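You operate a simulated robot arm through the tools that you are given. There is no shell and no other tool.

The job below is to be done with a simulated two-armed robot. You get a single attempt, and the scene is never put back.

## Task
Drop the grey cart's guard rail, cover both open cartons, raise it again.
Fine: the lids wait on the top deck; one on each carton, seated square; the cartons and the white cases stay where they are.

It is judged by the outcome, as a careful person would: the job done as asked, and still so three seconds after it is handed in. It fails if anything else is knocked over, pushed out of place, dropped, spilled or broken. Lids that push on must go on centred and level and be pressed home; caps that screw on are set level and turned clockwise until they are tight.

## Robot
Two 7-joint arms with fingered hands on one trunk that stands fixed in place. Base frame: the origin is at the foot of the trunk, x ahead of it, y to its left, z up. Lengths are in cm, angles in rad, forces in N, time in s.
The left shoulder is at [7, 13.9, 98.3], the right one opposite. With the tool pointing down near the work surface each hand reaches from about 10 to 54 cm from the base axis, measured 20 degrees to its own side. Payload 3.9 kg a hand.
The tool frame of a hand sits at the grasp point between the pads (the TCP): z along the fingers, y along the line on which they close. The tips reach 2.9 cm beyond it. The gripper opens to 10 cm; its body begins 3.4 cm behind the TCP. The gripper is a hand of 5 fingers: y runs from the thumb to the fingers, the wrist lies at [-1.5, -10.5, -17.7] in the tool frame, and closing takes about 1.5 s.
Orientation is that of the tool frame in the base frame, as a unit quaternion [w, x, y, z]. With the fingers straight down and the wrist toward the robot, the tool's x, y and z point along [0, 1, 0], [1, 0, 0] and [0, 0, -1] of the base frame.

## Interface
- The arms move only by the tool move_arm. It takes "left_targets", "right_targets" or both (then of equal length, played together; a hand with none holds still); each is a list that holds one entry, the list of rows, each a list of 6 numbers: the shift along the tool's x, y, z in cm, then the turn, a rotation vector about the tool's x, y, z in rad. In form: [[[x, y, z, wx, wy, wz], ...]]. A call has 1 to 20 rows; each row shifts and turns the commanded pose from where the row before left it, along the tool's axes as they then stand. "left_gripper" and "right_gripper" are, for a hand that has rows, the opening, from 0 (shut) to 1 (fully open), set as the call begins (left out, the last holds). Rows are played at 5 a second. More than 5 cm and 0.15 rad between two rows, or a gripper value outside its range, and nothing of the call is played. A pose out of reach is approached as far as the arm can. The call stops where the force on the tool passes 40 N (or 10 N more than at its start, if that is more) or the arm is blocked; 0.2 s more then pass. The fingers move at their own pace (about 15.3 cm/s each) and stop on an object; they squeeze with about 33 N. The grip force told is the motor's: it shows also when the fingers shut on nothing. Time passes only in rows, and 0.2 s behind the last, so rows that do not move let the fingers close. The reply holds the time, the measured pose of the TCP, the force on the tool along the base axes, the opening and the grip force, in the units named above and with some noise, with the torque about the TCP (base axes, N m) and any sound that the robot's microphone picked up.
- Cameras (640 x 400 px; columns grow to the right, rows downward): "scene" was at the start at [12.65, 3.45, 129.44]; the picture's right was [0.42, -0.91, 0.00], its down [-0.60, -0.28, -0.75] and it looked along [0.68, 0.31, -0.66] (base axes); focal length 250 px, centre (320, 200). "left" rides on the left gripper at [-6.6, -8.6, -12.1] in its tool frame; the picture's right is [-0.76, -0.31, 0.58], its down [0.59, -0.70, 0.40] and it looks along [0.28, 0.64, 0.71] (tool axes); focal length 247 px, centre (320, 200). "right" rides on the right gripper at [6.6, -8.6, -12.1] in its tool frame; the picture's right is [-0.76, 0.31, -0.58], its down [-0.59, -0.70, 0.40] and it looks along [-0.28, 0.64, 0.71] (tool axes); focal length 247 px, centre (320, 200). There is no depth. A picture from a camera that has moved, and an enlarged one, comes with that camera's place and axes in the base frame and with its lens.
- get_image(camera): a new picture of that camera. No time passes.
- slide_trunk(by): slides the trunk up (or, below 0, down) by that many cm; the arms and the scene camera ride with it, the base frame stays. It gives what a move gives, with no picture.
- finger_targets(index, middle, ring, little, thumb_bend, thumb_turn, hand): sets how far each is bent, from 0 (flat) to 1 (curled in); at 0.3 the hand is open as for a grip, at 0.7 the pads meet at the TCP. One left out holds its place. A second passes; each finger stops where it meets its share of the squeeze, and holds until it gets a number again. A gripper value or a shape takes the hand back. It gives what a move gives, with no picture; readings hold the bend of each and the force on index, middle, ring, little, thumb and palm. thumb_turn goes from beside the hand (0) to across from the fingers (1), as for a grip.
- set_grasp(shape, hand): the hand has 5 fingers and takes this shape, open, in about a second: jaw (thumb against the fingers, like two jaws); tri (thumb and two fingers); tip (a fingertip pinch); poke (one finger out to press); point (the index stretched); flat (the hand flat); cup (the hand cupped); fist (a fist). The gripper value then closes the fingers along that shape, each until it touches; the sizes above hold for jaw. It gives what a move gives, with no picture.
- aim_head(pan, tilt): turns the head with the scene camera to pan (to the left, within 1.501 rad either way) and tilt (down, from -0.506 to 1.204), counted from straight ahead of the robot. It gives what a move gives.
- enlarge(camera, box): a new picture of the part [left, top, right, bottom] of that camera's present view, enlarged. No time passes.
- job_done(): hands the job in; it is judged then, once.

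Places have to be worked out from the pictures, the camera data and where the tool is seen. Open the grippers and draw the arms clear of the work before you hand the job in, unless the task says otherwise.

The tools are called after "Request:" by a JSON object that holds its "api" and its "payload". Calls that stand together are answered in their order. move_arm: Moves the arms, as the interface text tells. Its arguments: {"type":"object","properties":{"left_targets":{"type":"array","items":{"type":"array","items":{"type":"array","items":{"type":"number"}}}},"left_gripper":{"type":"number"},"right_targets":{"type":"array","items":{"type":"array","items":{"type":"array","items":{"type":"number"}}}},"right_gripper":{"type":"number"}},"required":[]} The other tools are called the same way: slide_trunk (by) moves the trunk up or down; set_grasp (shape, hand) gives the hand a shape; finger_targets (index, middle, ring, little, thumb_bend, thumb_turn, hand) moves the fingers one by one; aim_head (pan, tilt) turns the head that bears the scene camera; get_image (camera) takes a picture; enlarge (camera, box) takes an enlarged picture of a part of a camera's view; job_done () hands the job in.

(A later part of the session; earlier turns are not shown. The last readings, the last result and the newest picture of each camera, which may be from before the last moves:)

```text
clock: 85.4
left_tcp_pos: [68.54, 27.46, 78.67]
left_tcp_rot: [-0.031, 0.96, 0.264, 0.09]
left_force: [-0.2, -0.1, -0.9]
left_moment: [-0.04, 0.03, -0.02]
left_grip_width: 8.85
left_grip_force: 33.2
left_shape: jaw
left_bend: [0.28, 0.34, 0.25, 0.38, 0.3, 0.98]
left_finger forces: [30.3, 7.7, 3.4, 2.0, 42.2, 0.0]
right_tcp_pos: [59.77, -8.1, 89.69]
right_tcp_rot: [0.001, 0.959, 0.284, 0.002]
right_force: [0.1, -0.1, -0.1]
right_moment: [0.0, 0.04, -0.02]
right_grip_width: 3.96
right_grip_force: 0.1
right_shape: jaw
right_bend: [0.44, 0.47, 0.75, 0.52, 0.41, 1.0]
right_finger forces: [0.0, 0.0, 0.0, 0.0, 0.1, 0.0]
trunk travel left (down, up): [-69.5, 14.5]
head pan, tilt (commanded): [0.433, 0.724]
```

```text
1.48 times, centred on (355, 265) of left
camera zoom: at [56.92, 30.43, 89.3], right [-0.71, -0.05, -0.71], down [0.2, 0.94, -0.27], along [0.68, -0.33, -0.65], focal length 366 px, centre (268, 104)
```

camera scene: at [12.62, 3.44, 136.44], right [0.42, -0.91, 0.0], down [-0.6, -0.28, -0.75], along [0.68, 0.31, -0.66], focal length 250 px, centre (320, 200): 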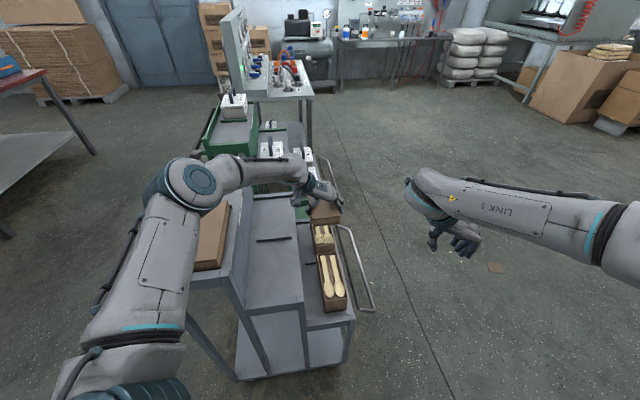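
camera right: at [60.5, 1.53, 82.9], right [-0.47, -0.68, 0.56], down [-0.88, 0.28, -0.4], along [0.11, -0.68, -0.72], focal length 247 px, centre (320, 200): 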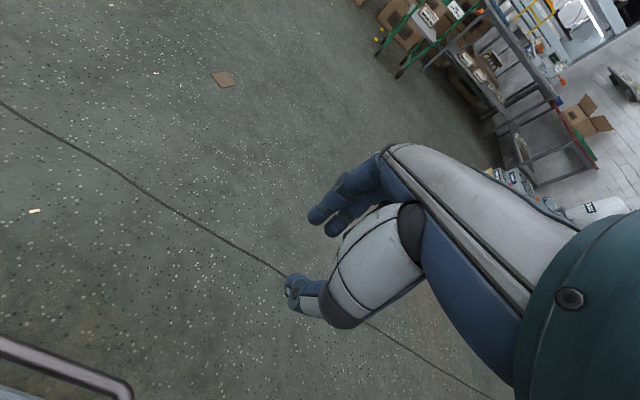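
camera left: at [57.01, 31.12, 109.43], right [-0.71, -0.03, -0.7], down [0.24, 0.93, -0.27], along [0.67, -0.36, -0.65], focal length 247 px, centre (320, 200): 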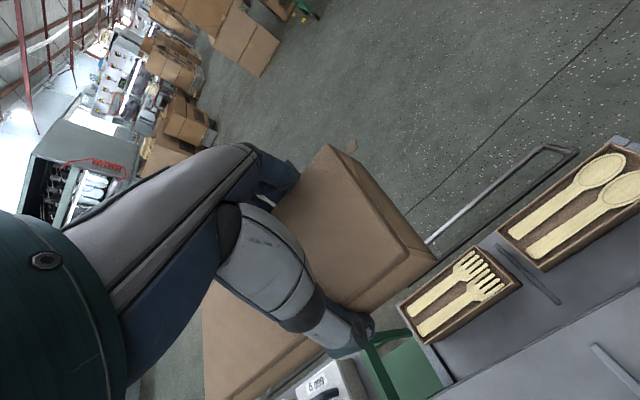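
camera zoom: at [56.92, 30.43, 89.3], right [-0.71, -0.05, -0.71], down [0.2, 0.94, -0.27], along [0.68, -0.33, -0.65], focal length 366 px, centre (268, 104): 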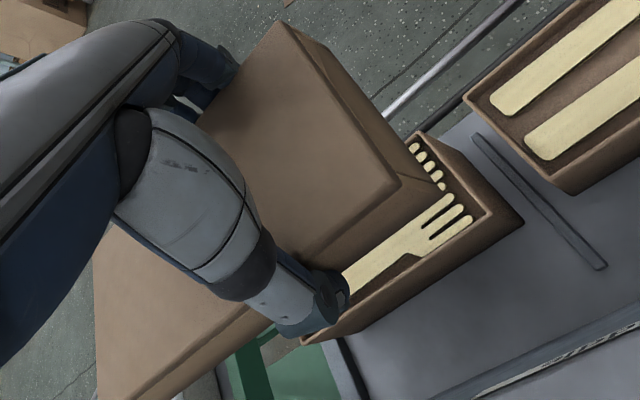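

Still no contact sign. Down another 5 cm in smaller steps.

Request:
{"api": "move_arm", "payload": {"left_targets": [[[-0.28, 0.015, 1.475, 0, 0, 0], [-0.28, 0.015, 1.475, 0, 0, 0], [-0.28, 0.015, 1.475, 0, 0, 0], [-0.1, 0.005, 0.5, 0, 0, 0], [0, 0, 0, 0, 0, 0]]]}}

Request:
{"api": "get_image", "payload": {"camera": "scene"}}

Request:
{"api": "enlarge", "payload": {"camera": "scene", "box": [130, 140, 330, 290]}}

```text
clock: 86.6
left_tcp_pos: [68.62, 27.52, 73.5]
left_tcp_rot: [-0.031, 0.96, 0.264, 0.09]
left_force: [0.2, 0.4, -0.2]
left_moment: [0.0, -0.01, 0.0]
left_grip_width: 8.83
left_grip_force: 32.7
left_shape: jaw
left_bend: [0.28, 0.34, 0.25, 0.38, 0.3, 0.98]
left_finger forces: [30.3, 7.7, 3.5, 2.0, 42.1, 0.0]
right_tcp_pos: [59.84, -8.03, 89.56]
right_tcp_rot: [-0.001, 0.959, 0.284, 0.001]
right_force: [-1.2, 0.3, -0.4]
right_moment: [-0.03, 0.0, -0.02]
right_grip_width: 3.97
right_grip_force: 0.1
right_shape: jaw
right_bend: [0.44, 0.47, 0.75, 0.52, 0.41, 1.0]
right_finger forces: [0.0, 0.1, 0.1, 0.1, 0.0, 0.0]
trunk travel left (down, up): [-69.5, 14.5]
head pan, tilt (commanded): [0.433, 0.724]
```

```text
taken
camera scene: at [12.66, 3.45, 136.44], right [0.42, -0.91, 0.0], down [-0.6, -0.28, -0.75], along [0.68, 0.31, -0.66], focal length 250 px, centre (320, 200)
```

scene: 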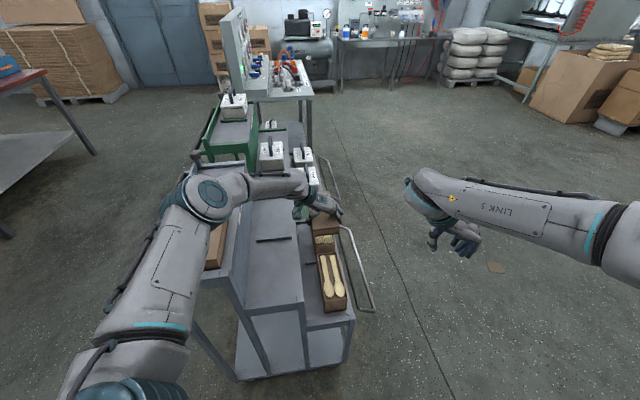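

```text
2.67 times, centred on (230, 215) of scene
camera zoom: at [12.66, 3.45, 136.44], right [0.42, -0.91, 0.0], down [-0.6, -0.28, -0.75], along [0.68, 0.31, -0.66], focal length 665 px, centre (560, 160)
```

zoom: 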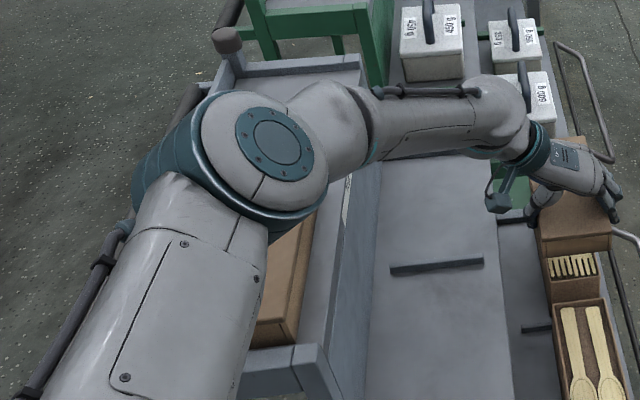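

The elbow remains well above the deck and the other lid. I'll lower another 4.5 cm so the lid is about 2.5 cm above the rim, then do the fine alignment check.

Request:
{"api": "move_arm", "payload": {"left_targets": [[[-0.28, 0.015, 1.475, 0, 0, 0], [-0.28, 0.015, 1.475, 0, 0, 0], [-0.28, 0.015, 1.475, 0, 0, 0], [0, 0, 0, 0, 0, 0], [0, 0, 0, 0, 0, 0]]]}}

Request:
{"api": "enlarge", "payload": {"camera": "scene", "box": [290, 190, 360, 270]}}

Request:
{"api": "enlarge", "payload": {"camera": "left", "box": [310, 190, 520, 380]}}

Request:
{"api": "enlarge", "payload": {"camera": "left", "box": [190, 270, 380, 400]}}

```text
clock: 87.8
left_tcp_pos: [68.59, 27.48, 69.02]
left_tcp_rot: [-0.032, 0.96, 0.264, 0.089]
left_force: [-0.1, 0.2, -0.4]
left_moment: [0.01, 0.01, 0.01]
left_grip_width: 8.83
left_grip_force: 32.3
left_shape: jaw
left_bend: [0.28, 0.34, 0.25, 0.38, 0.3, 0.98]
left_finger forces: [30.2, 7.7, 3.5, 2.0, 42.1, 0.0]
right_tcp_pos: [59.93, -8.13, 89.48]
right_tcp_rot: [0.0, 0.959, 0.284, 0.001]
right_force: [0.2, -0.2, 0.0]
right_moment: [-0.02, -0.01, -0.02]
right_grip_width: 3.94
right_grip_force: 0.1
right_shape: jaw
right_bend: [0.44, 0.47, 0.75, 0.52, 0.41, 1.0]
right_finger forces: [0.0, 0.1, 0.0, 0.1, 0.0, 0.0]
trunk travel left (down, up): [-69.5, 14.5]
head pan, tilt (commanded): [0.433, 0.724]
```

```text
5.00 times, centred on (325, 230) of scene
camera zoom: at [12.67, 3.46, 136.43], right [0.42, -0.91, 0.0], down [-0.6, -0.28, -0.75], along [0.68, 0.31, -0.66], focal length 1248 px, centre (295, 50)
```

zoom: 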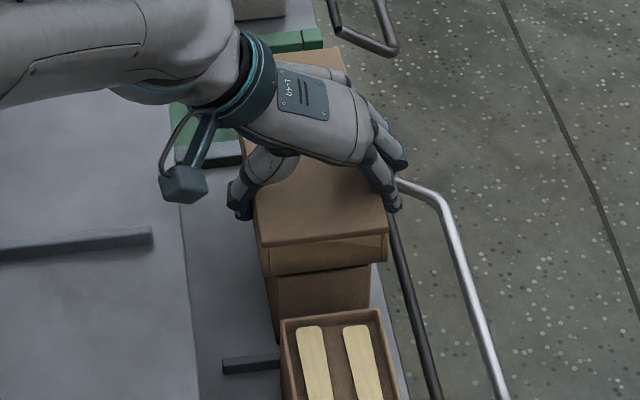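

```text
2.11 times, centred on (415, 285) of left
camera zoom: at [56.94, 30.44, 79.67], right [-0.71, -0.05, -0.7], down [0.2, 0.94, -0.27], along [0.68, -0.33, -0.65], focal length 520 px, centre (120, 21)
```

zoom: 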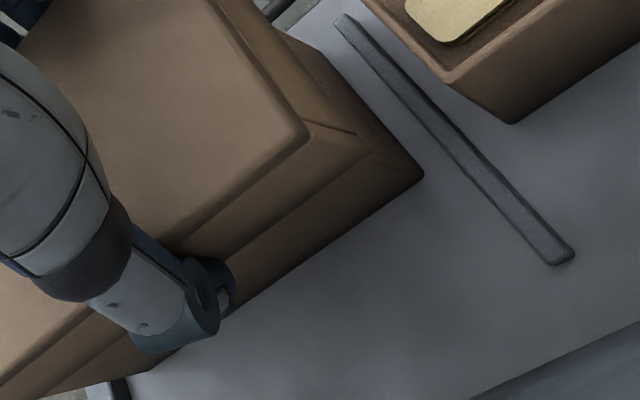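

```text
3.08 times, centred on (285, 335) of left
camera zoom: at [56.94, 30.44, 79.67], right [-0.71, -0.05, -0.7], down [0.2, 0.94, -0.27], along [0.68, -0.33, -0.65], focal length 760 px, centre (428, -215)
```

zoom: 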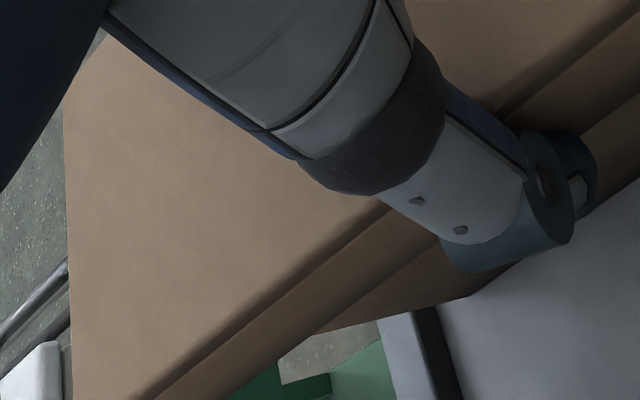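

Comparing corners in both views, the lid should go about 0.35 cm forward and 0.35 cm to the right. I'll apply that and lower until just above the rim.

Request:
{"api": "move_arm", "payload": {"left_targets": [[[0.36, 0.33, 0.06, 0, 0, 0], [-0.14, 0.01, 0.737, 0, 0, 0], [-0.14, 0.01, 0.737, 0, 0, 0], [-0.09, 0.007, 0.49, 0, 0, 0], [0, 0, 0, 0, 0, 0]]]}}

Request:
{"api": "enlarge", "payload": {"camera": "scene", "box": [295, 200, 355, 265]}}

Request:
{"api": "enlarge", "payload": {"camera": "left", "box": [310, 190, 500, 360]}}

```text
clock: 89.0
left_tcp_pos: [69.01, 27.48, 67.04]
left_tcp_rot: [-0.031, 0.96, 0.264, 0.089]
left_force: [-0.6, -0.1, -0.6]
left_moment: [0.0, 0.02, -0.02]
left_grip_width: 8.83
left_grip_force: 32.9
left_shape: jaw
left_bend: [0.28, 0.34, 0.25, 0.38, 0.3, 0.98]
left_finger forces: [30.2, 7.6, 3.5, 2.0, 41.9, 0.0]
right_tcp_pos: [59.87, -8.14, 89.54]
right_tcp_rot: [0.001, 0.959, 0.284, 0.0]
right_force: [1.2, -0.6, 0.2]
right_moment: [-0.02, 0.01, -0.03]
right_grip_width: 3.95
right_grip_force: 0.0
right_shape: jaw
right_bend: [0.44, 0.47, 0.75, 0.52, 0.41, 1.0]
right_finger forces: [0.0, 0.0, 0.0, 0.0, 0.0, 0.1]
trunk travel left (down, up): [-69.5, 14.5]
head pan, tilt (commanded): [0.433, 0.724]
```

```text
6.15 times, centred on (325, 232) of scene
camera zoom: at [12.65, 3.45, 136.44], right [0.42, -0.91, 0.0], down [-0.6, -0.28, -0.75], along [0.68, 0.31, -0.66], focal length 1536 px, centre (289, 0)
```

zoom: 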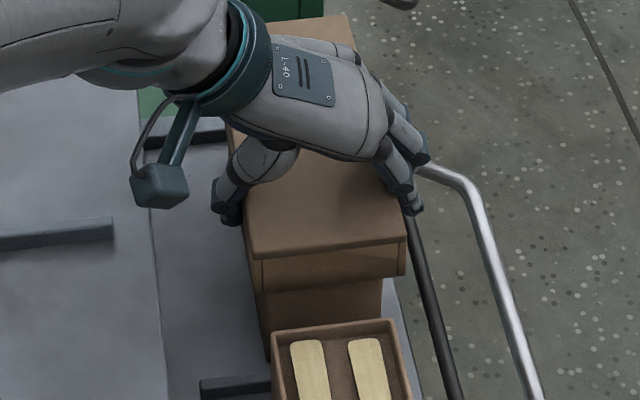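

```text
2.35 times, centred on (405, 275) of left
camera zoom: at [57.41, 30.39, 77.72], right [-0.71, -0.05, -0.71], down [0.2, 0.94, -0.27], along [0.68, -0.33, -0.65], focal length 581 px, centre (120, 24)
```

zoom: 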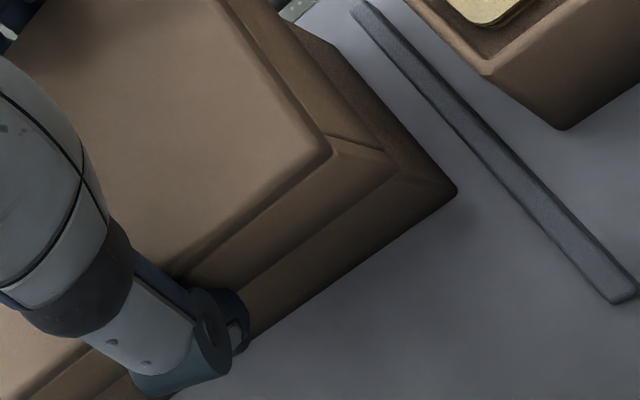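

Alignment now reads within about 0.2 cm in both views. I'll lower in small steps and watch the contact force as the skirt passes the rim.

Request:
{"api": "move_arm", "payload": {"left_targets": [[[-0.075, 0.006, 0.393, 0, 0, 0], [-0.075, 0.006, 0.393, 0, 0, 0], [-0.075, 0.006, 0.393, 0, 0, 0], [0, 0, 0, 0, 0, 0]]]}}

```text
clock: 90.0
left_tcp_pos: [69.04, 27.3, 65.9]
left_tcp_rot: [-0.031, 0.96, 0.263, 0.089]
left_force: [0.6, -0.4, -0.5]
left_moment: [-0.02, 0.03, -0.01]
left_grip_width: 8.84
left_grip_force: 33.1
left_shape: jaw
left_bend: [0.28, 0.34, 0.25, 0.38, 0.3, 0.98]
left_finger forces: [30.3, 7.8, 3.5, 2.0, 42.0, 0.0]
right_tcp_pos: [60.01, -8.04, 89.53]
right_tcp_rot: [0.001, 0.959, 0.284, 0.001]
right_force: [0.2, 0.5, 0.0]
right_moment: [-0.01, -0.02, -0.03]
right_grip_width: 3.99
right_grip_force: 0.0
right_shape: jaw
right_bend: [0.44, 0.47, 0.75, 0.52, 0.41, 1.0]
right_finger forces: [0.0, 0.1, 0.0, 0.1, 0.0, 0.0]
trunk travel left (down, up): [-69.5, 14.5]
head pan, tilt (commanded): [0.433, 0.724]
```

Request:
{"api": "move_arm", "payload": {"left_targets": [[[-0.075, 0.006, 0.393, 0, 0, 0], [-0.075, 0.006, 0.393, 0, 0, 0], [0, 0, 0, 0, 0, 0]]]}}

Request:
{"api": "enlarge", "payload": {"camera": "scene", "box": [295, 200, 355, 265]}}

Request:
{"api": "enlarge", "payload": {"camera": "left", "box": [310, 190, 500, 360]}}

```text
clock: 90.8
left_tcp_pos: [69.0, 27.44, 65.09]
left_tcp_rot: [-0.031, 0.96, 0.264, 0.09]
left_force: [0.1, 0.1, 0.2]
left_moment: [-0.05, 0.01, 0.0]
left_grip_width: 8.83
left_grip_force: 33.2
left_shape: jaw
left_bend: [0.28, 0.34, 0.25, 0.38, 0.3, 0.98]
left_finger forces: [30.2, 7.7, 3.6, 2.1, 42.0, 0.0]
right_tcp_pos: [59.78, -8.08, 89.63]
right_tcp_rot: [0.0, 0.959, 0.284, 0.001]
right_force: [0.0, 0.0, 1.0]
right_moment: [0.01, 0.02, -0.03]
right_grip_width: 4.0
right_grip_force: 0.0
right_shape: jaw
right_bend: [0.44, 0.47, 0.75, 0.52, 0.41, 1.0]
right_finger forces: [0.1, 0.0, 0.0, 0.0, 0.1, 0.1]
trunk travel left (down, up): [-69.5, 14.5]
head pan, tilt (commanded): [0.433, 0.724]
```

```text
6.15 times, centred on (325, 232) of scene
camera zoom: at [12.65, 3.45, 136.44], right [0.42, -0.91, 0.0], down [-0.6, -0.28, -0.75], along [0.68, 0.31, -0.66], focal length 1536 px, centre (289, 0)
```

zoom: 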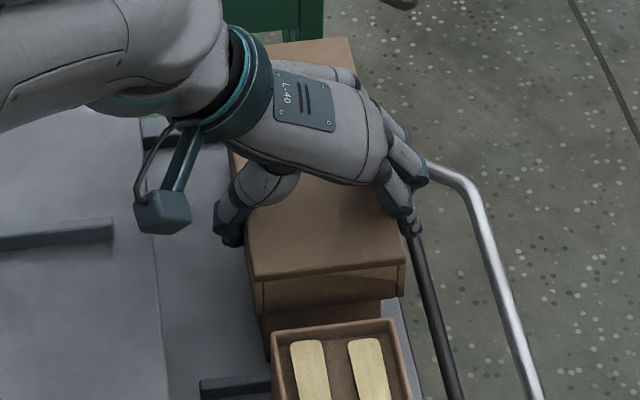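

```text
2.35 times, centred on (405, 275) of left
camera zoom: at [57.41, 30.35, 75.75], right [-0.71, -0.05, -0.7], down [0.2, 0.94, -0.27], along [0.68, -0.33, -0.65], focal length 581 px, centre (120, 24)
```

zoom: 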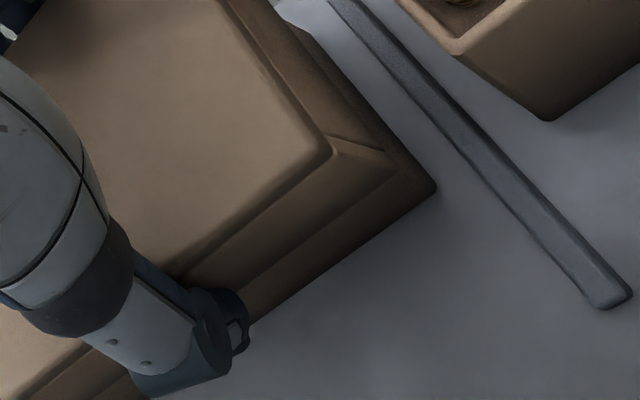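

The skirt has passed over the rim without contact. Continuing down gently until it seats.

Request:
{"api": "move_arm", "payload": {"left_targets": [[[-0.056, 0.004, 0.295, 0, 0, 0], [-0.056, 0.004, 0.295, 0, 0, 0], [-0.056, 0.004, 0.295, 0, 0, 0], [0, 0, 0, 0, 0, 0]]]}}

```text
clock: 91.8
left_tcp_pos: [69.04, 27.38, 64.06]
left_tcp_rot: [-0.03, 0.96, 0.264, 0.09]
left_force: [0.1, 0.7, 1.1]
left_moment: [-0.03, 0.0, -0.01]
left_grip_width: 8.84
left_grip_force: 33.4
left_shape: jaw
left_bend: [0.28, 0.34, 0.25, 0.38, 0.3, 0.98]
left_finger forces: [30.2, 7.7, 3.4, 2.0, 42.0, 0.1]
right_tcp_pos: [59.9, -8.09, 89.55]
right_tcp_rot: [0.001, 0.959, 0.284, 0.001]
right_force: [-0.1, -0.6, 0.6]
right_moment: [0.03, -0.02, -0.01]
right_grip_width: 3.96
right_grip_force: 0.1
right_shape: jaw
right_bend: [0.44, 0.47, 0.75, 0.52, 0.41, 1.0]
right_finger forces: [0.0, 0.0, 0.0, 0.0, 0.1, 0.1]
trunk travel left (down, up): [-69.5, 14.5]
head pan, tilt (commanded): [0.433, 0.724]
```

Request:
{"api": "move_arm", "payload": {"left_targets": [[[-0.056, 0.004, 0.295, 0, 0, 0], [0, 0, 0, 0, 0, 0], [0, 0, 0, 0, 0, 0]]]}}

```text
clock: 92.6
left_tcp_pos: [69.17, 27.52, 63.87]
left_tcp_rot: [-0.03, 0.96, 0.265, 0.09]
left_force: [-0.1, 0.8, 1.8]
left_moment: [0.12, 0.01, 0.0]
left_grip_width: 8.81
left_grip_force: 33.2
left_shape: jaw
left_bend: [0.28, 0.34, 0.25, 0.38, 0.3, 0.98]
left_finger forces: [30.1, 7.7, 3.7, 2.4, 42.8, 0.0]
right_tcp_pos: [59.84, -8.07, 89.61]
right_tcp_rot: [0.001, 0.959, 0.284, 0.001]
right_force: [-0.2, -0.4, 0.6]
right_moment: [0.01, -0.01, 0.0]
right_grip_width: 3.96
right_grip_force: 0.1
right_shape: jaw
right_bend: [0.44, 0.47, 0.75, 0.52, 0.41, 1.0]
right_finger forces: [0.0, 0.0, 0.1, 0.0, 0.0, 0.1]
trunk travel left (down, up): [-69.5, 14.5]
head pan, tilt (commanded): [0.433, 0.724]
```

Request:
{"api": "move_arm", "payload": {"left_targets": [[[-0.056, 0.004, 0.295, 0, 0, 0], [0, 0, 0, 0, 0, 0], [0, 0, 0, 0, 0, 0]]]}}

Request:
{"api": "enlarge", "payload": {"camera": "scene", "box": [295, 200, 355, 265]}}

Request:
{"api": "enlarge", "payload": {"camera": "left", "box": [190, 130, 500, 400]}}

```text
clock: 93.4
left_tcp_pos: [68.96, 27.37, 63.77]
left_tcp_rot: [-0.03, 0.959, 0.265, 0.091]
left_force: [0.9, 1.9, 13.4]
left_moment: [0.29, 0.1, 0.04]
left_grip_width: 8.81
left_grip_force: 33.2
left_shape: jaw
left_bend: [0.28, 0.34, 0.25, 0.38, 0.3, 0.98]
left_finger forces: [31.8, 7.9, 3.7, 2.7, 46.3, 0.1]
right_tcp_pos: [59.85, -8.16, 89.73]
right_tcp_rot: [0.0, 0.959, 0.285, 0.002]
right_force: [0.3, -0.2, 0.3]
right_moment: [-0.01, 0.01, 0.04]
right_grip_width: 3.96
right_grip_force: 0.1
right_shape: jaw
right_bend: [0.44, 0.47, 0.75, 0.52, 0.41, 1.0]
right_finger forces: [0.1, 0.1, 0.0, 0.0, 0.0, 0.0]
trunk travel left (down, up): [-69.5, 14.5]
head pan, tilt (commanded): [0.433, 0.724]
```

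```text
6.15 times, centred on (325, 232) of scene
camera zoom: at [12.42, 3.37, 136.47], right [0.42, -0.91, 0.0], down [-0.6, -0.28, -0.75], along [0.68, 0.31, -0.66], focal length 1536 px, centre (289, 0)
```

zoom: 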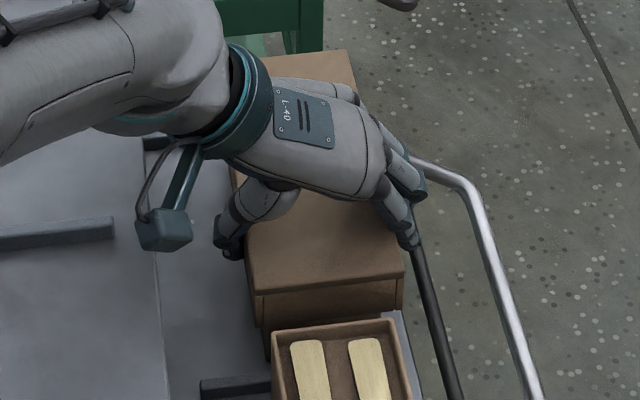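

```text
1.48 times, centred on (345, 265) of left
camera zoom: at [57.32, 30.31, 74.47], right [-0.7, -0.06, -0.71], down [0.2, 0.94, -0.27], along [0.68, -0.33, -0.65], focal length 366 px, centre (283, 104)
```

zoom: 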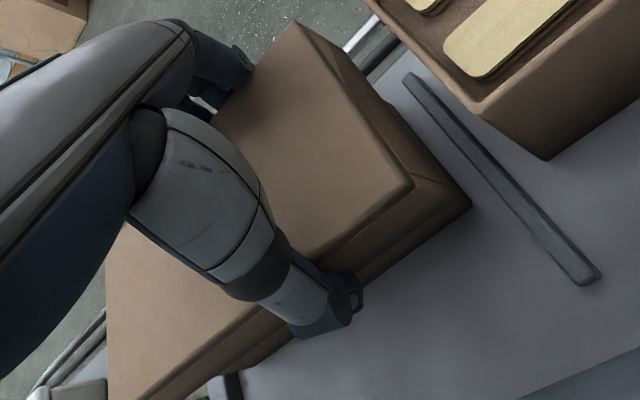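

Contact builds to 13 N exactly where a seated lid should stop (lid top at about 64.5). I'll ease off slightly and open the fingers wide to release.

Request:
{"api": "move_arm", "payload": {"left_targets": [[[0.05, 0, -0.25, 0, 0, 0], [0, 0, 0, 0, 0, 0]]]}}

Request:
{"api": "finger_targets", "payload": {"hand": "left", "index": 0.18, "middle": 0.18, "ring": 0.18, "little": 0.18, "thumb_bend": 0.18}}

Request:
{"api": "enlarge", "payload": {"camera": "scene", "box": [295, 200, 355, 265]}}

Request:
{"api": "enlarge", "payload": {"camera": "left", "box": [190, 130, 500, 400]}}

```text
clock: 94.0
left_tcp_pos: [68.98, 27.44, 63.82]
left_tcp_rot: [-0.031, 0.96, 0.263, 0.09]
left_force: [2.5, 0.0, 8.3]
left_moment: [0.15, 0.0, 0.03]
left_grip_width: 8.83
left_grip_force: 32.6
left_shape: jaw
left_bend: [0.28, 0.34, 0.25, 0.38, 0.3, 0.98]
left_finger forces: [31.3, 8.2, 3.9, 2.6, 44.7, 0.1]
right_tcp_pos: [59.82, -8.11, 89.61]
right_tcp_rot: [0.001, 0.959, 0.284, 0.002]
right_force: [-0.1, 0.8, -0.2]
right_moment: [-0.01, -0.02, 0.01]
right_grip_width: 3.96
right_grip_force: 0.2
right_shape: jaw
right_bend: [0.44, 0.47, 0.75, 0.52, 0.41, 1.0]
right_finger forces: [0.0, 0.0, 0.0, 0.0, 0.1, 0.0]
trunk travel left (down, up): [-69.5, 14.5]
head pan, tilt (commanded): [0.433, 0.724]
```

```text
clock: 95.0
left_tcp_pos: [69.13, 27.38, 63.9]
left_tcp_rot: [-0.031, 0.96, 0.264, 0.089]
left_force: [0.2, 0.2, -0.7]
left_moment: [0.0, 0.03, -0.01]
left_grip_width: 11.91
left_grip_force: 0.0
left_shape: fingers
left_bend: [0.18, 0.18, 0.18, 0.18, 0.18, 1.0]
left_finger forces: [0.1, 0.0, 0.1, 0.1, 0.0, 0.1]
right_tcp_pos: [59.86, -8.14, 89.66]
right_tcp_rot: [0.002, 0.959, 0.285, 0.001]
right_force: [-0.8, -0.3, -0.4]
right_moment: [-0.01, 0.01, -0.02]
right_grip_width: 3.96
right_grip_force: 0.1
right_shape: jaw
right_bend: [0.44, 0.47, 0.75, 0.52, 0.41, 1.0]
right_finger forces: [0.0, 0.0, 0.1, 0.0, 0.0, 0.1]
trunk travel left (down, up): [-69.5, 14.5]
head pan, tilt (commanded): [0.433, 0.724]
```

```text
6.15 times, centred on (325, 232) of scene
camera zoom: at [12.64, 3.45, 136.44], right [0.42, -0.91, 0.0], down [-0.6, -0.28, -0.75], along [0.68, 0.31, -0.66], focal length 1536 px, centre (289, 0)
```

zoom: 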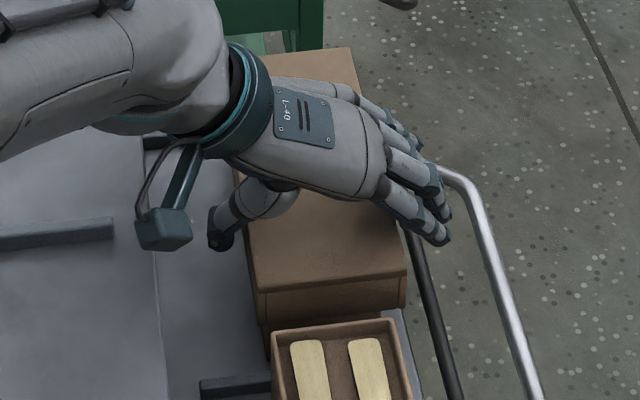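

```text
1.48 times, centred on (345, 265) of left
camera zoom: at [57.35, 30.33, 74.47], right [-0.71, -0.05, -0.71], down [0.2, 0.94, -0.27], along [0.68, -0.33, -0.65], focal length 366 px, centre (283, 104)
```

zoom: 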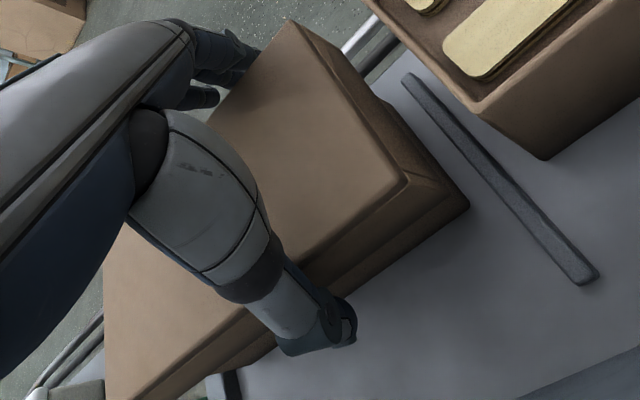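

The lid stays put after release. I'll lift the hand straight up clear of it.

Request:
{"api": "move_arm", "payload": {"left_targets": [[[0.19, -0.01, -0.98, 0, 0, 0], [0.19, -0.01, -0.98, 0, 0, 0], [0.28, -0.015, -1.475, 0, 0, 0], [0.375, -0.02, -1.967, 0, 0, 0], [0.375, -0.02, -1.967, 0, 0, 0], [0.375, -0.02, -1.967, 0, 0, 0], [0.375, -0.02, -1.967, 0, 0, 0], [0.375, -0.02, -1.967, 0, 0, 0], [0.375, -0.02, -1.967, 0, 0, 0], [0, 0, 0, 0, 0, 0]]]}}

Request:
{"api": "get_image", "payload": {"camera": "left"}}

Request:
{"api": "enlarge", "payload": {"camera": "scene", "box": [290, 170, 360, 265]}}

```text
clock: 97.2
left_tcp_pos: [69.13, 27.39, 79.47]
left_tcp_rot: [-0.031, 0.96, 0.264, 0.089]
left_force: [0.7, 0.3, 0.3]
left_moment: [0.0, 0.0, -0.01]
left_grip_width: 11.89
left_grip_force: 0.2
left_shape: fingers
left_bend: [0.18, 0.18, 0.18, 0.18, 0.18, 1.0]
left_finger forces: [0.1, 0.0, 0.0, 0.1, 0.0, 0.1]
right_tcp_pos: [59.96, -8.21, 89.51]
right_tcp_rot: [0.0, 0.959, 0.285, 0.001]
right_force: [0.0, 0.3, -0.7]
right_moment: [0.01, 0.02, 0.02]
right_grip_width: 3.98
right_grip_force: 0.0
right_shape: jaw
right_bend: [0.44, 0.47, 0.75, 0.52, 0.41, 1.0]
right_finger forces: [0.0, 0.0, 0.0, 0.0, 0.0, 0.0]
trunk travel left (down, up): [-69.5, 14.5]
head pan, tilt (commanded): [0.433, 0.724]
```

```text
taken
camera left: at [57.47, 30.33, 90.11], right [-0.71, -0.05, -0.7], down [0.2, 0.94, -0.27], along [0.68, -0.33, -0.65], focal length 247 px, centre (320, 200)
```

left: 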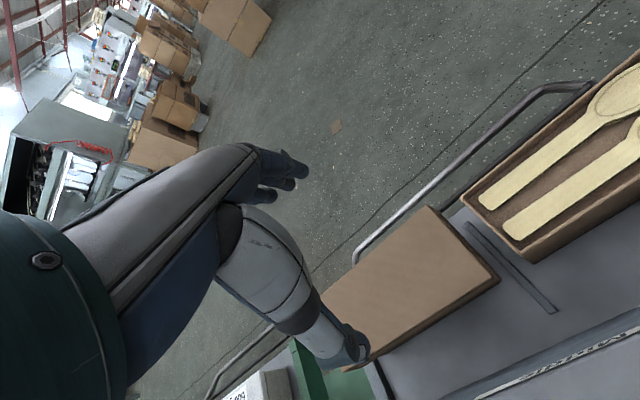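

```text
4.21 times, centred on (325, 218) of scene
camera zoom: at [12.69, 3.47, 136.43], right [0.42, -0.91, 0.0], down [-0.6, -0.28, -0.75], along [0.68, 0.31, -0.66], focal length 1051 px, centre (299, 126)
```

zoom: 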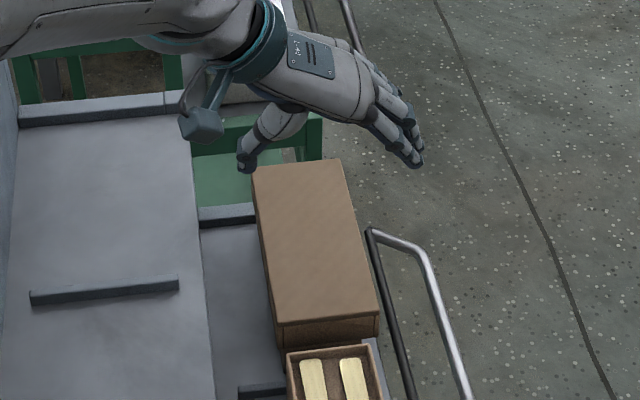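

The far carton is covered and looks square. Next, the near lid: I'll rise, bring the hand back upright with its yaw matched to that lid, and move over it.

Request:
{"api": "move_arm", "payload": {"left_targets": [[[0.509, -0.039, -2.667, 0, 0, 0], [0.509, -0.039, -2.667, 0, 0, 0], [0.509, -0.039, -2.667, 0, 0, 0], [0.509, -0.039, -2.667, 0, 0, 0], [0.509, -0.039, -2.667, 0, 0, 0], [0.509, -0.039, -2.667, 0, 0, 0], [0.509, -0.039, -2.667, 0, 0, 0], [0, 0, 0, -0.0072, -0.0944, 0], [0, 0, 0, -0.0072, -0.0944, 0], [0, 0, 0, 0, 0, -0.051], [0, 0, 0, 0, 0, 0]]]}}

Request:
{"api": "enlarge", "payload": {"camera": "scene", "box": [295, 190, 350, 300]}}

Request:
{"api": "get_image", "payload": {"camera": "left"}}

```text
clock: 99.6
left_tcp_pos: [69.24, 27.55, 98.27]
left_tcp_rot: [0.001, 0.957, 0.29, 0.0]
left_force: [0.2, 0.4, 0.0]
left_moment: [0.0, -0.01, -0.02]
left_grip_width: 11.94
left_grip_force: 0.0
left_shape: fingers
left_bend: [0.18, 0.18, 0.18, 0.18, 0.18, 1.0]
left_finger forces: [0.0, 0.0, 0.0, 0.0, 0.0, 0.0]
right_tcp_pos: [59.88, -8.22, 89.46]
right_tcp_rot: [0.0, 0.959, 0.283, 0.0]
right_force: [1.8, -1.0, -0.9]
right_moment: [0.01, -0.03, 0.03]
right_grip_width: 3.98
right_grip_force: 0.0
right_shape: jaw
right_bend: [0.44, 0.47, 0.75, 0.52, 0.41, 1.0]
right_finger forces: [0.1, 0.0, 0.0, 0.1, 0.0, 0.0]
trunk travel left (down, up): [-69.5, 14.5]
head pan, tilt (commanded): [0.433, 0.724]
```

```text
3.64 times, centred on (322, 245) of scene
camera zoom: at [12.72, 3.46, 136.43], right [0.42, -0.91, 0.0], down [-0.6, -0.28, -0.75], along [0.68, 0.31, -0.66], focal length 907 px, centre (311, 36)
```

zoom: 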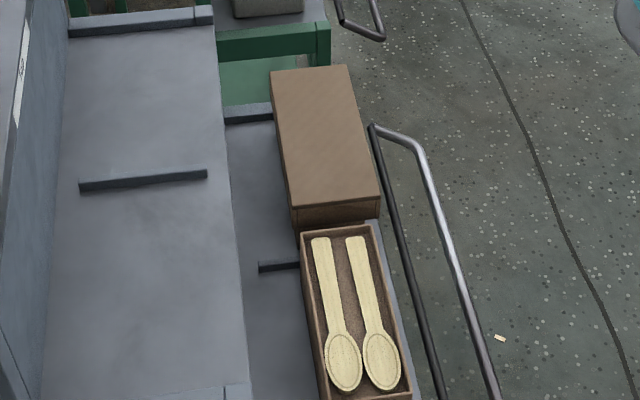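

```text
taken
camera left: at [59.04, 31.1, 110.36], right [-0.8, -0.17, -0.58], down [0.1, 0.91, -0.4], along [0.59, -0.38, -0.71], focal length 247 px, centre (320, 200)
```

left: 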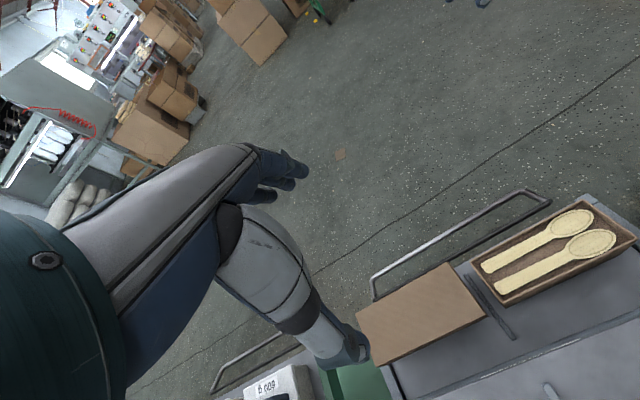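

I'll zoom in on the covered carton from the hand camera above to check how centred the lid is.

Request:
{"api": "enlarge", "payload": {"camera": "left", "box": [345, 255, 500, 375]}}

Request:
{"api": "enlarge", "payload": {"camera": "scene", "box": [302, 195, 347, 250]}}

```text
3.33 times, centred on (422, 315) of left
camera zoom: at [59.04, 31.1, 110.36], right [-0.8, -0.17, -0.58], down [0.1, 0.91, -0.4], along [0.59, -0.38, -0.71], focal length 823 px, centre (-22, -183)
```

zoom: 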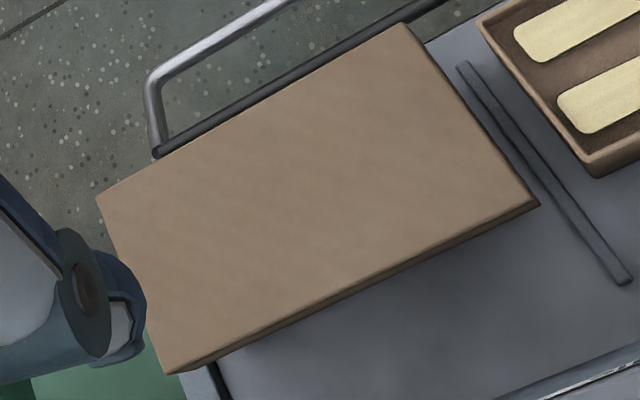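

```text
7.27 times, centred on (324, 222) of scene
camera zoom: at [12.72, 3.46, 136.43], right [0.42, -0.91, 0.0], down [-0.6, -0.28, -0.75], along [0.68, 0.31, -0.66], focal length 1815 px, centre (287, 36)
```

zoom: 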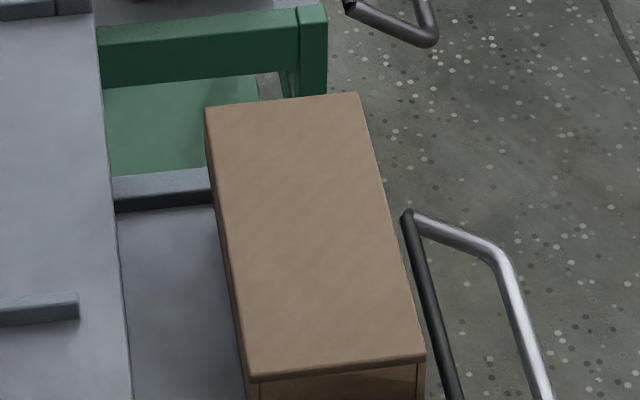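

The far lid reads centred within roughly 0.3 cm and square. I'll move the hand over the near lid now.

Request:
{"api": "move_arm", "payload": {"left_targets": [[[-1.614, -3.267, 0, 0, 0, 0], [-1.614, -3.267, 0, 0, 0, 0], [-1.614, -3.267, 0, 0, 0, 0], [-1.614, -3.267, 0, 0, 0, 0], [-1.614, -3.267, 0, 0, 0, 0], [-1.614, -3.267, 0, 0, 0, 0], [-1.614, -3.267, 0, 0, 0, 0], [-1.614, -3.267, 0, 0, 0, 0], [-1.614, -3.267, 0, 0, 0, 0], [-1.614, -3.267, 0, 0, 0, 0], [0, 0, 0, 0, 0, 0], [0, 0, 0, 0, 0, 0]]]}}

Request:
{"api": "get_image", "payload": {"camera": "scene"}}

Request:
{"api": "get_image", "payload": {"camera": "left"}}

```text
clock: 102.2
left_tcp_pos: [37.57, 45.85, 98.31]
left_tcp_rot: [0.001, 0.957, 0.29, 0.0]
left_force: [-0.7, -1.1, 0.3]
left_moment: [0.0, -0.03, -0.01]
left_grip_width: 11.89
left_grip_force: 0.0
left_shape: fingers
left_bend: [0.18, 0.18, 0.18, 0.18, 0.18, 1.0]
left_finger forces: [0.0, 0.1, 0.0, 0.0, 0.0, 0.1]
right_tcp_pos: [59.82, -8.18, 89.55]
right_tcp_rot: [0.001, 0.959, 0.284, 0.001]
right_force: [-0.6, 0.4, -0.4]
right_moment: [-0.02, 0.02, -0.01]
right_grip_width: 3.96
right_grip_force: 0.0
right_shape: jaw
right_bend: [0.44, 0.47, 0.75, 0.52, 0.41, 1.0]
right_finger forces: [0.1, 0.0, 0.0, 0.0, 0.0, 0.1]
trunk travel left (down, up): [-69.5, 14.5]
head pan, tilt (commanded): [0.433, 0.724]
```

```text
taken
camera scene: at [12.61, 3.48, 136.44], right [0.42, -0.91, 0.0], down [-0.6, -0.28, -0.75], along [0.68, 0.31, -0.66], focal length 250 px, centre (320, 200)
```

scene: 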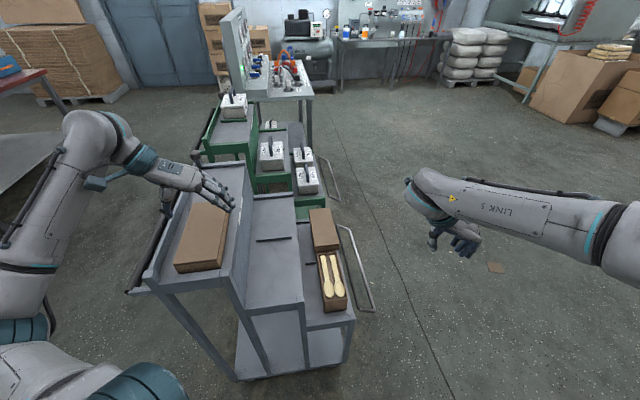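

```text
taken
camera left: at [27.39, 49.48, 110.31], right [-0.8, -0.17, -0.58], down [0.1, 0.91, -0.4], along [0.59, -0.38, -0.71], focal length 247 px, centre (320, 200)
```

left: 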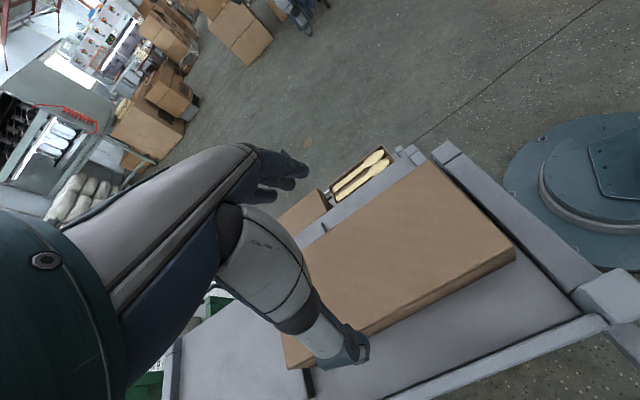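

I'll measure the near lid's corners precisely relative to the hand before descending.

Request:
{"api": "enlarge", "payload": {"camera": "left", "box": [400, 140, 540, 290]}}

Request:
{"api": "enlarge", "payload": {"camera": "left", "box": [260, 190, 420, 390]}}

Request:
{"api": "enlarge", "payload": {"camera": "scene", "box": [160, 160, 260, 290]}}

```text
2.67 times, centred on (470, 215) of left
camera zoom: at [27.39, 49.48, 110.31], right [-0.8, -0.17, -0.58], down [0.1, 0.91, -0.4], along [0.59, -0.38, -0.71], focal length 659 px, centre (-80, 160)
```

zoom: 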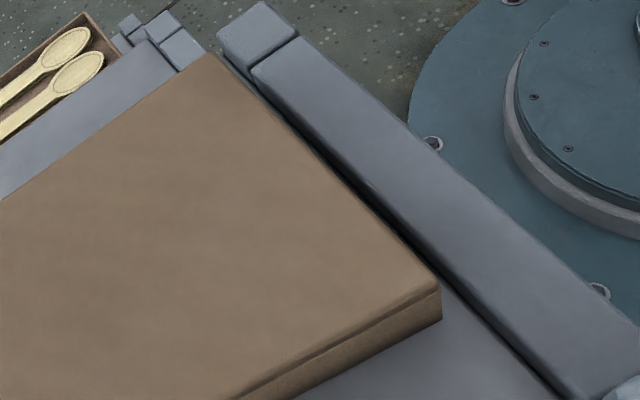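

```text
2.00 times, centred on (340, 290) of left
camera zoom: at [27.39, 49.48, 110.31], right [-0.8, -0.17, -0.58], down [0.1, 0.91, -0.4], along [0.59, -0.38, -0.71], focal length 494 px, centre (280, 20)
```

zoom: 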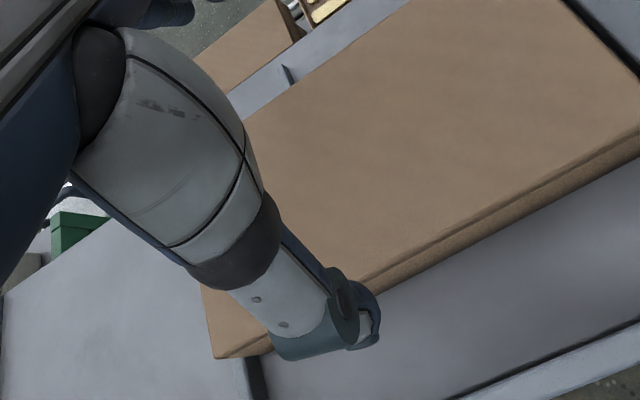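

```text
3.08 times, centred on (210, 225) of scene
camera zoom: at [12.61, 3.48, 136.44], right [0.42, -0.91, 0.0], down [-0.6, -0.28, -0.75], along [0.68, 0.31, -0.66], focal length 768 px, centre (658, 123)
```

zoom: 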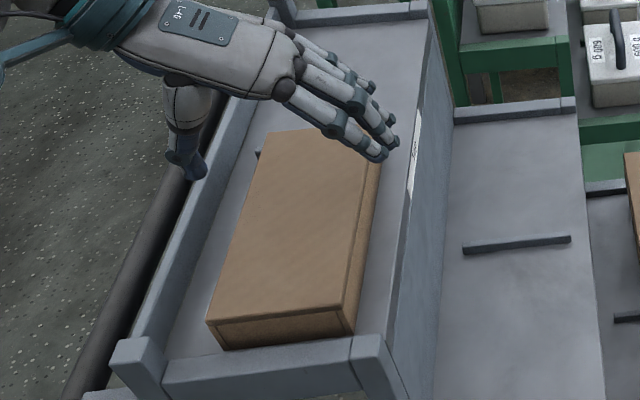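

The near lid's middle is within 0.2 cm of the grasp point, square to the hand. I'll descend with the fingers wide to just above the deck.

Request:
{"api": "move_arm", "payload": {"left_targets": [[[0.1, 0, 1.5, 0, 0, 0.01], [0, 0, 1.5, 0, 0, 0], [0, 0, 1.5, 0, 0, 0], [0, 0, 1.2, 0, 0, 0], [0, 0, 0.7, 0, 0, 0], [0, 0, 0.4, 0, 0, 0], [0, 0, 0, 0, 0, 0]]]}}

Request:
{"api": "get_image", "payload": {"camera": "left"}}

Request:
{"api": "enlarge", "payload": {"camera": "scene", "box": [160, 160, 260, 290]}}

```text
clock: 103.8
left_tcp_pos: [37.69, 45.91, 91.5]
left_tcp_rot: [0.001, 0.959, 0.284, 0.001]
left_force: [-0.2, 0.0, 0.3]
left_moment: [0.0, 0.0, 0.01]
left_grip_width: 11.92
left_grip_force: 0.0
left_shape: fingers
left_bend: [0.18, 0.18, 0.18, 0.18, 0.18, 1.0]
left_finger forces: [0.1, 0.0, 0.0, 0.0, 0.1, 0.0]
right_tcp_pos: [59.85, -8.14, 89.68]
right_tcp_rot: [0.001, 0.959, 0.284, 0.001]
right_force: [-0.5, -0.9, -0.1]
right_moment: [0.01, 0.02, -0.01]
right_grip_width: 3.95
right_grip_force: 0.0
right_shape: jaw
right_bend: [0.44, 0.47, 0.75, 0.52, 0.41, 1.0]
right_finger forces: [0.1, 0.1, 0.1, 0.1, 0.0, 0.1]
trunk travel left (down, up): [-69.5, 14.5]
head pan, tilt (commanded): [0.433, 0.724]
```

```text
taken
camera left: at [27.59, 49.62, 103.49], right [-0.8, -0.16, -0.58], down [0.11, 0.91, -0.4], along [0.59, -0.39, -0.71], focal length 247 px, centre (320, 200)
```

left: 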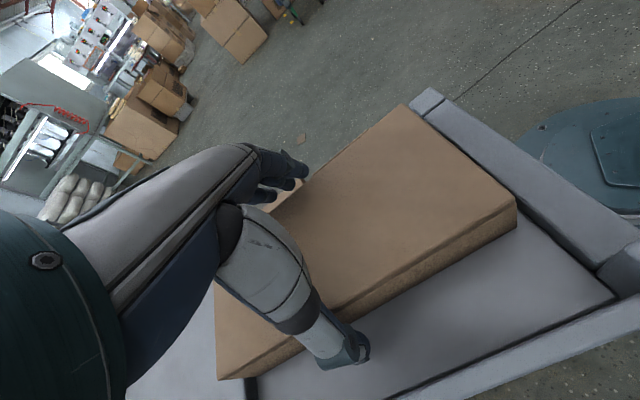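

```text
3.08 times, centred on (210, 225) of scene
camera zoom: at [12.65, 3.45, 136.44], right [0.42, -0.91, 0.0], down [-0.6, -0.28, -0.75], along [0.68, 0.31, -0.66], focal length 768 px, centre (658, 123)
```

zoom: 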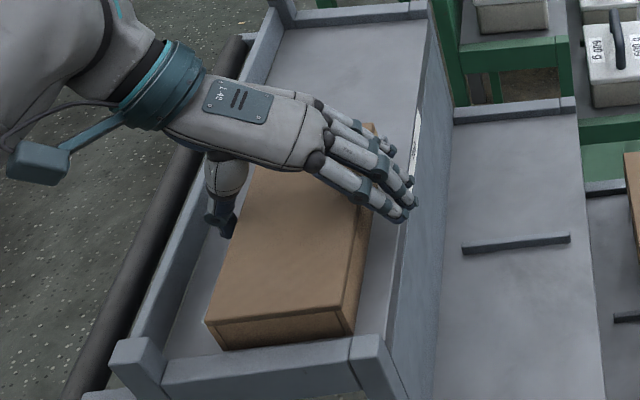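

No contact, and the hand straddles the lid near its middle. I'll close on it.

Request:
{"api": "move_arm", "payload": {"left_targets": [[[0, 0, 0, 0, 0, 0], [0, 0, 0, 0, 0, 0], [0, 0, 0, 0, 0, 0], [0, 0, 0, 0, 0, 0], [0, 0, 0, 0, 0, 0], [0, 0, 0, 0, 0, 0], [0, 0, 0, 0, 0, 0], [0, 0, 0, 0, 0, 0], [0, 0, 0, 0, 0, 0]]], "left_gripper": 0.75}}

Request:
{"api": "get_image", "payload": {"camera": "left"}}

```text
clock: 105.8
left_tcp_pos: [37.69, 45.8, 91.69]
left_tcp_rot: [0.001, 0.959, 0.284, 0.0]
left_force: [1.9, -0.9, 5.3]
left_moment: [0.15, 0.12, -0.07]
left_grip_width: 8.93
left_grip_force: 32.9
left_shape: jaw
left_bend: [0.3, 0.34, 0.25, 0.36, 0.3, 0.98]
left_finger forces: [22.1, 7.5, 4.2, 2.1, 32.6, 0.1]
right_tcp_pos: [59.86, -8.2, 89.61]
right_tcp_rot: [0.0, 0.959, 0.283, 0.002]
right_force: [0.9, 0.1, 0.7]
right_moment: [0.0, -0.01, 0.01]
right_grip_width: 3.96
right_grip_force: 0.0
right_shape: jaw
right_bend: [0.44, 0.47, 0.75, 0.52, 0.41, 1.0]
right_finger forces: [0.0, 0.0, 0.0, 0.0, 0.1, 0.0]
trunk travel left (down, up): [-69.5, 14.5]
head pan, tilt (commanded): [0.433, 0.724]
```

```text
taken
camera left: at [27.59, 49.56, 103.54], right [-0.8, -0.16, -0.58], down [0.11, 0.91, -0.4], along [0.59, -0.38, -0.71], focal length 247 px, centre (320, 200)
```

left: 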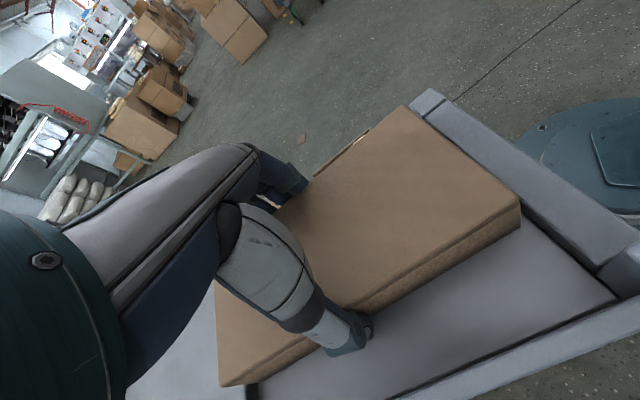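

Gripped at 8.9 cm. I'll lift slowly and check that it rises level.

Request:
{"api": "move_arm", "payload": {"left_targets": [[[0, 0, -0.5, 0, 0, 0], [0, 0, -0.5, 0, 0, 0], [0, 0, -1, 0, 0, 0], [0, 0, -1, 0, 0, 0], [0, 0, -1.5, 0, 0, 0], [0, 0, -1.5, 0, 0, 0], [0, 0, -1.5, 0, 0, 0], [0, 0, 0, 0, 0, 0]]]}}

Request:
{"api": "get_image", "payload": {"camera": "left"}}

Request:
{"api": "enlarge", "payload": {"camera": "left", "box": [380, 90, 540, 270]}}

Request:
{"api": "enlarge", "payload": {"camera": "left", "box": [200, 250, 380, 400]}}

Request:
{"api": "enlarge", "payload": {"camera": "scene", "box": [140, 140, 260, 290]}}

```text
clock: 107.6
left_tcp_pos: [37.67, 45.88, 98.99]
left_tcp_rot: [0.002, 0.959, 0.284, 0.001]
left_force: [0.3, -0.6, -0.8]
left_moment: [0.03, 0.03, -0.01]
left_grip_width: 8.94
left_grip_force: 33.2
left_shape: jaw
left_bend: [0.3, 0.34, 0.25, 0.37, 0.3, 0.98]
left_finger forces: [21.5, 7.2, 3.3, 2.0, 32.9, 0.0]
right_tcp_pos: [59.91, -8.06, 89.59]
right_tcp_rot: [0.001, 0.959, 0.284, 0.002]
right_force: [-0.4, 0.1, 0.2]
right_moment: [0.01, 0.0, 0.02]
right_grip_width: 3.96
right_grip_force: 0.1
right_shape: jaw
right_bend: [0.44, 0.47, 0.75, 0.52, 0.41, 1.0]
right_finger forces: [0.1, 0.0, 0.1, 0.0, 0.0, 0.0]
trunk travel left (down, up): [-69.5, 14.5]
head pan, tilt (commanded): [0.433, 0.724]
```

```text
taken
camera left: at [27.55, 49.64, 111.01], right [-0.8, -0.16, -0.58], down [0.11, 0.91, -0.4], along [0.59, -0.39, -0.71], focal length 247 px, centre (320, 200)
```

left: 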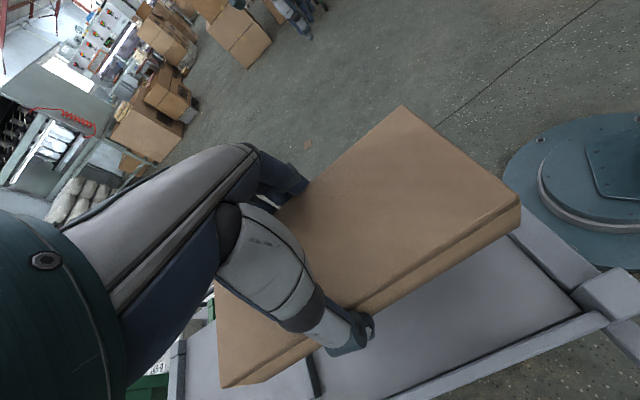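

```text
2.22 times, centred on (460, 180) of left
camera zoom: at [27.55, 49.64, 111.01], right [-0.8, -0.16, -0.58], down [0.11, 0.91, -0.4], along [0.59, -0.39, -0.71], focal length 549 px, centre (9, 244)
```

zoom: 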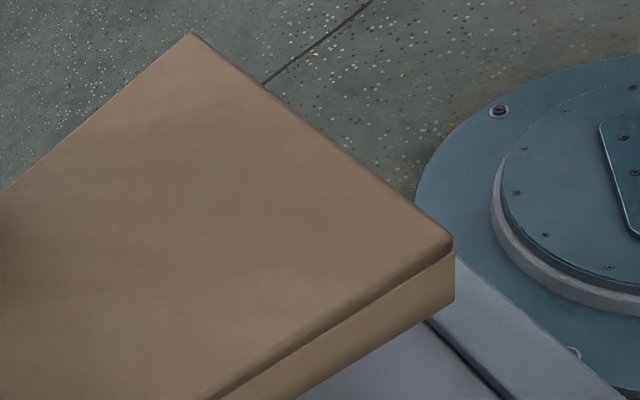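

```text
2.67 times, centred on (290, 325) of left
camera zoom: at [27.55, 49.64, 111.01], right [-0.8, -0.16, -0.58], down [0.11, 0.91, -0.4], along [0.59, -0.39, -0.71], focal length 659 px, centre (400, -133)
```

zoom: 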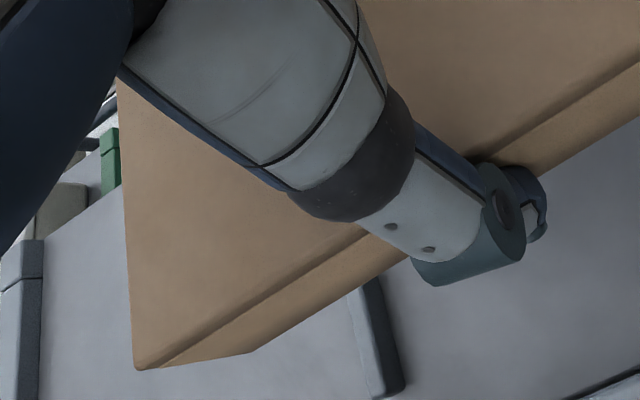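

```text
2.67 times, centred on (200, 215) of scene
camera zoom: at [12.66, 3.47, 136.44], right [0.42, -0.91, 0.0], down [-0.6, -0.28, -0.75], along [0.68, 0.31, -0.66], focal length 665 px, centre (640, 160)
```

zoom: 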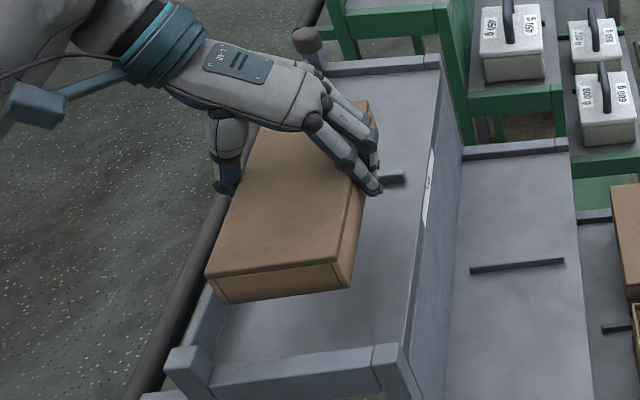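

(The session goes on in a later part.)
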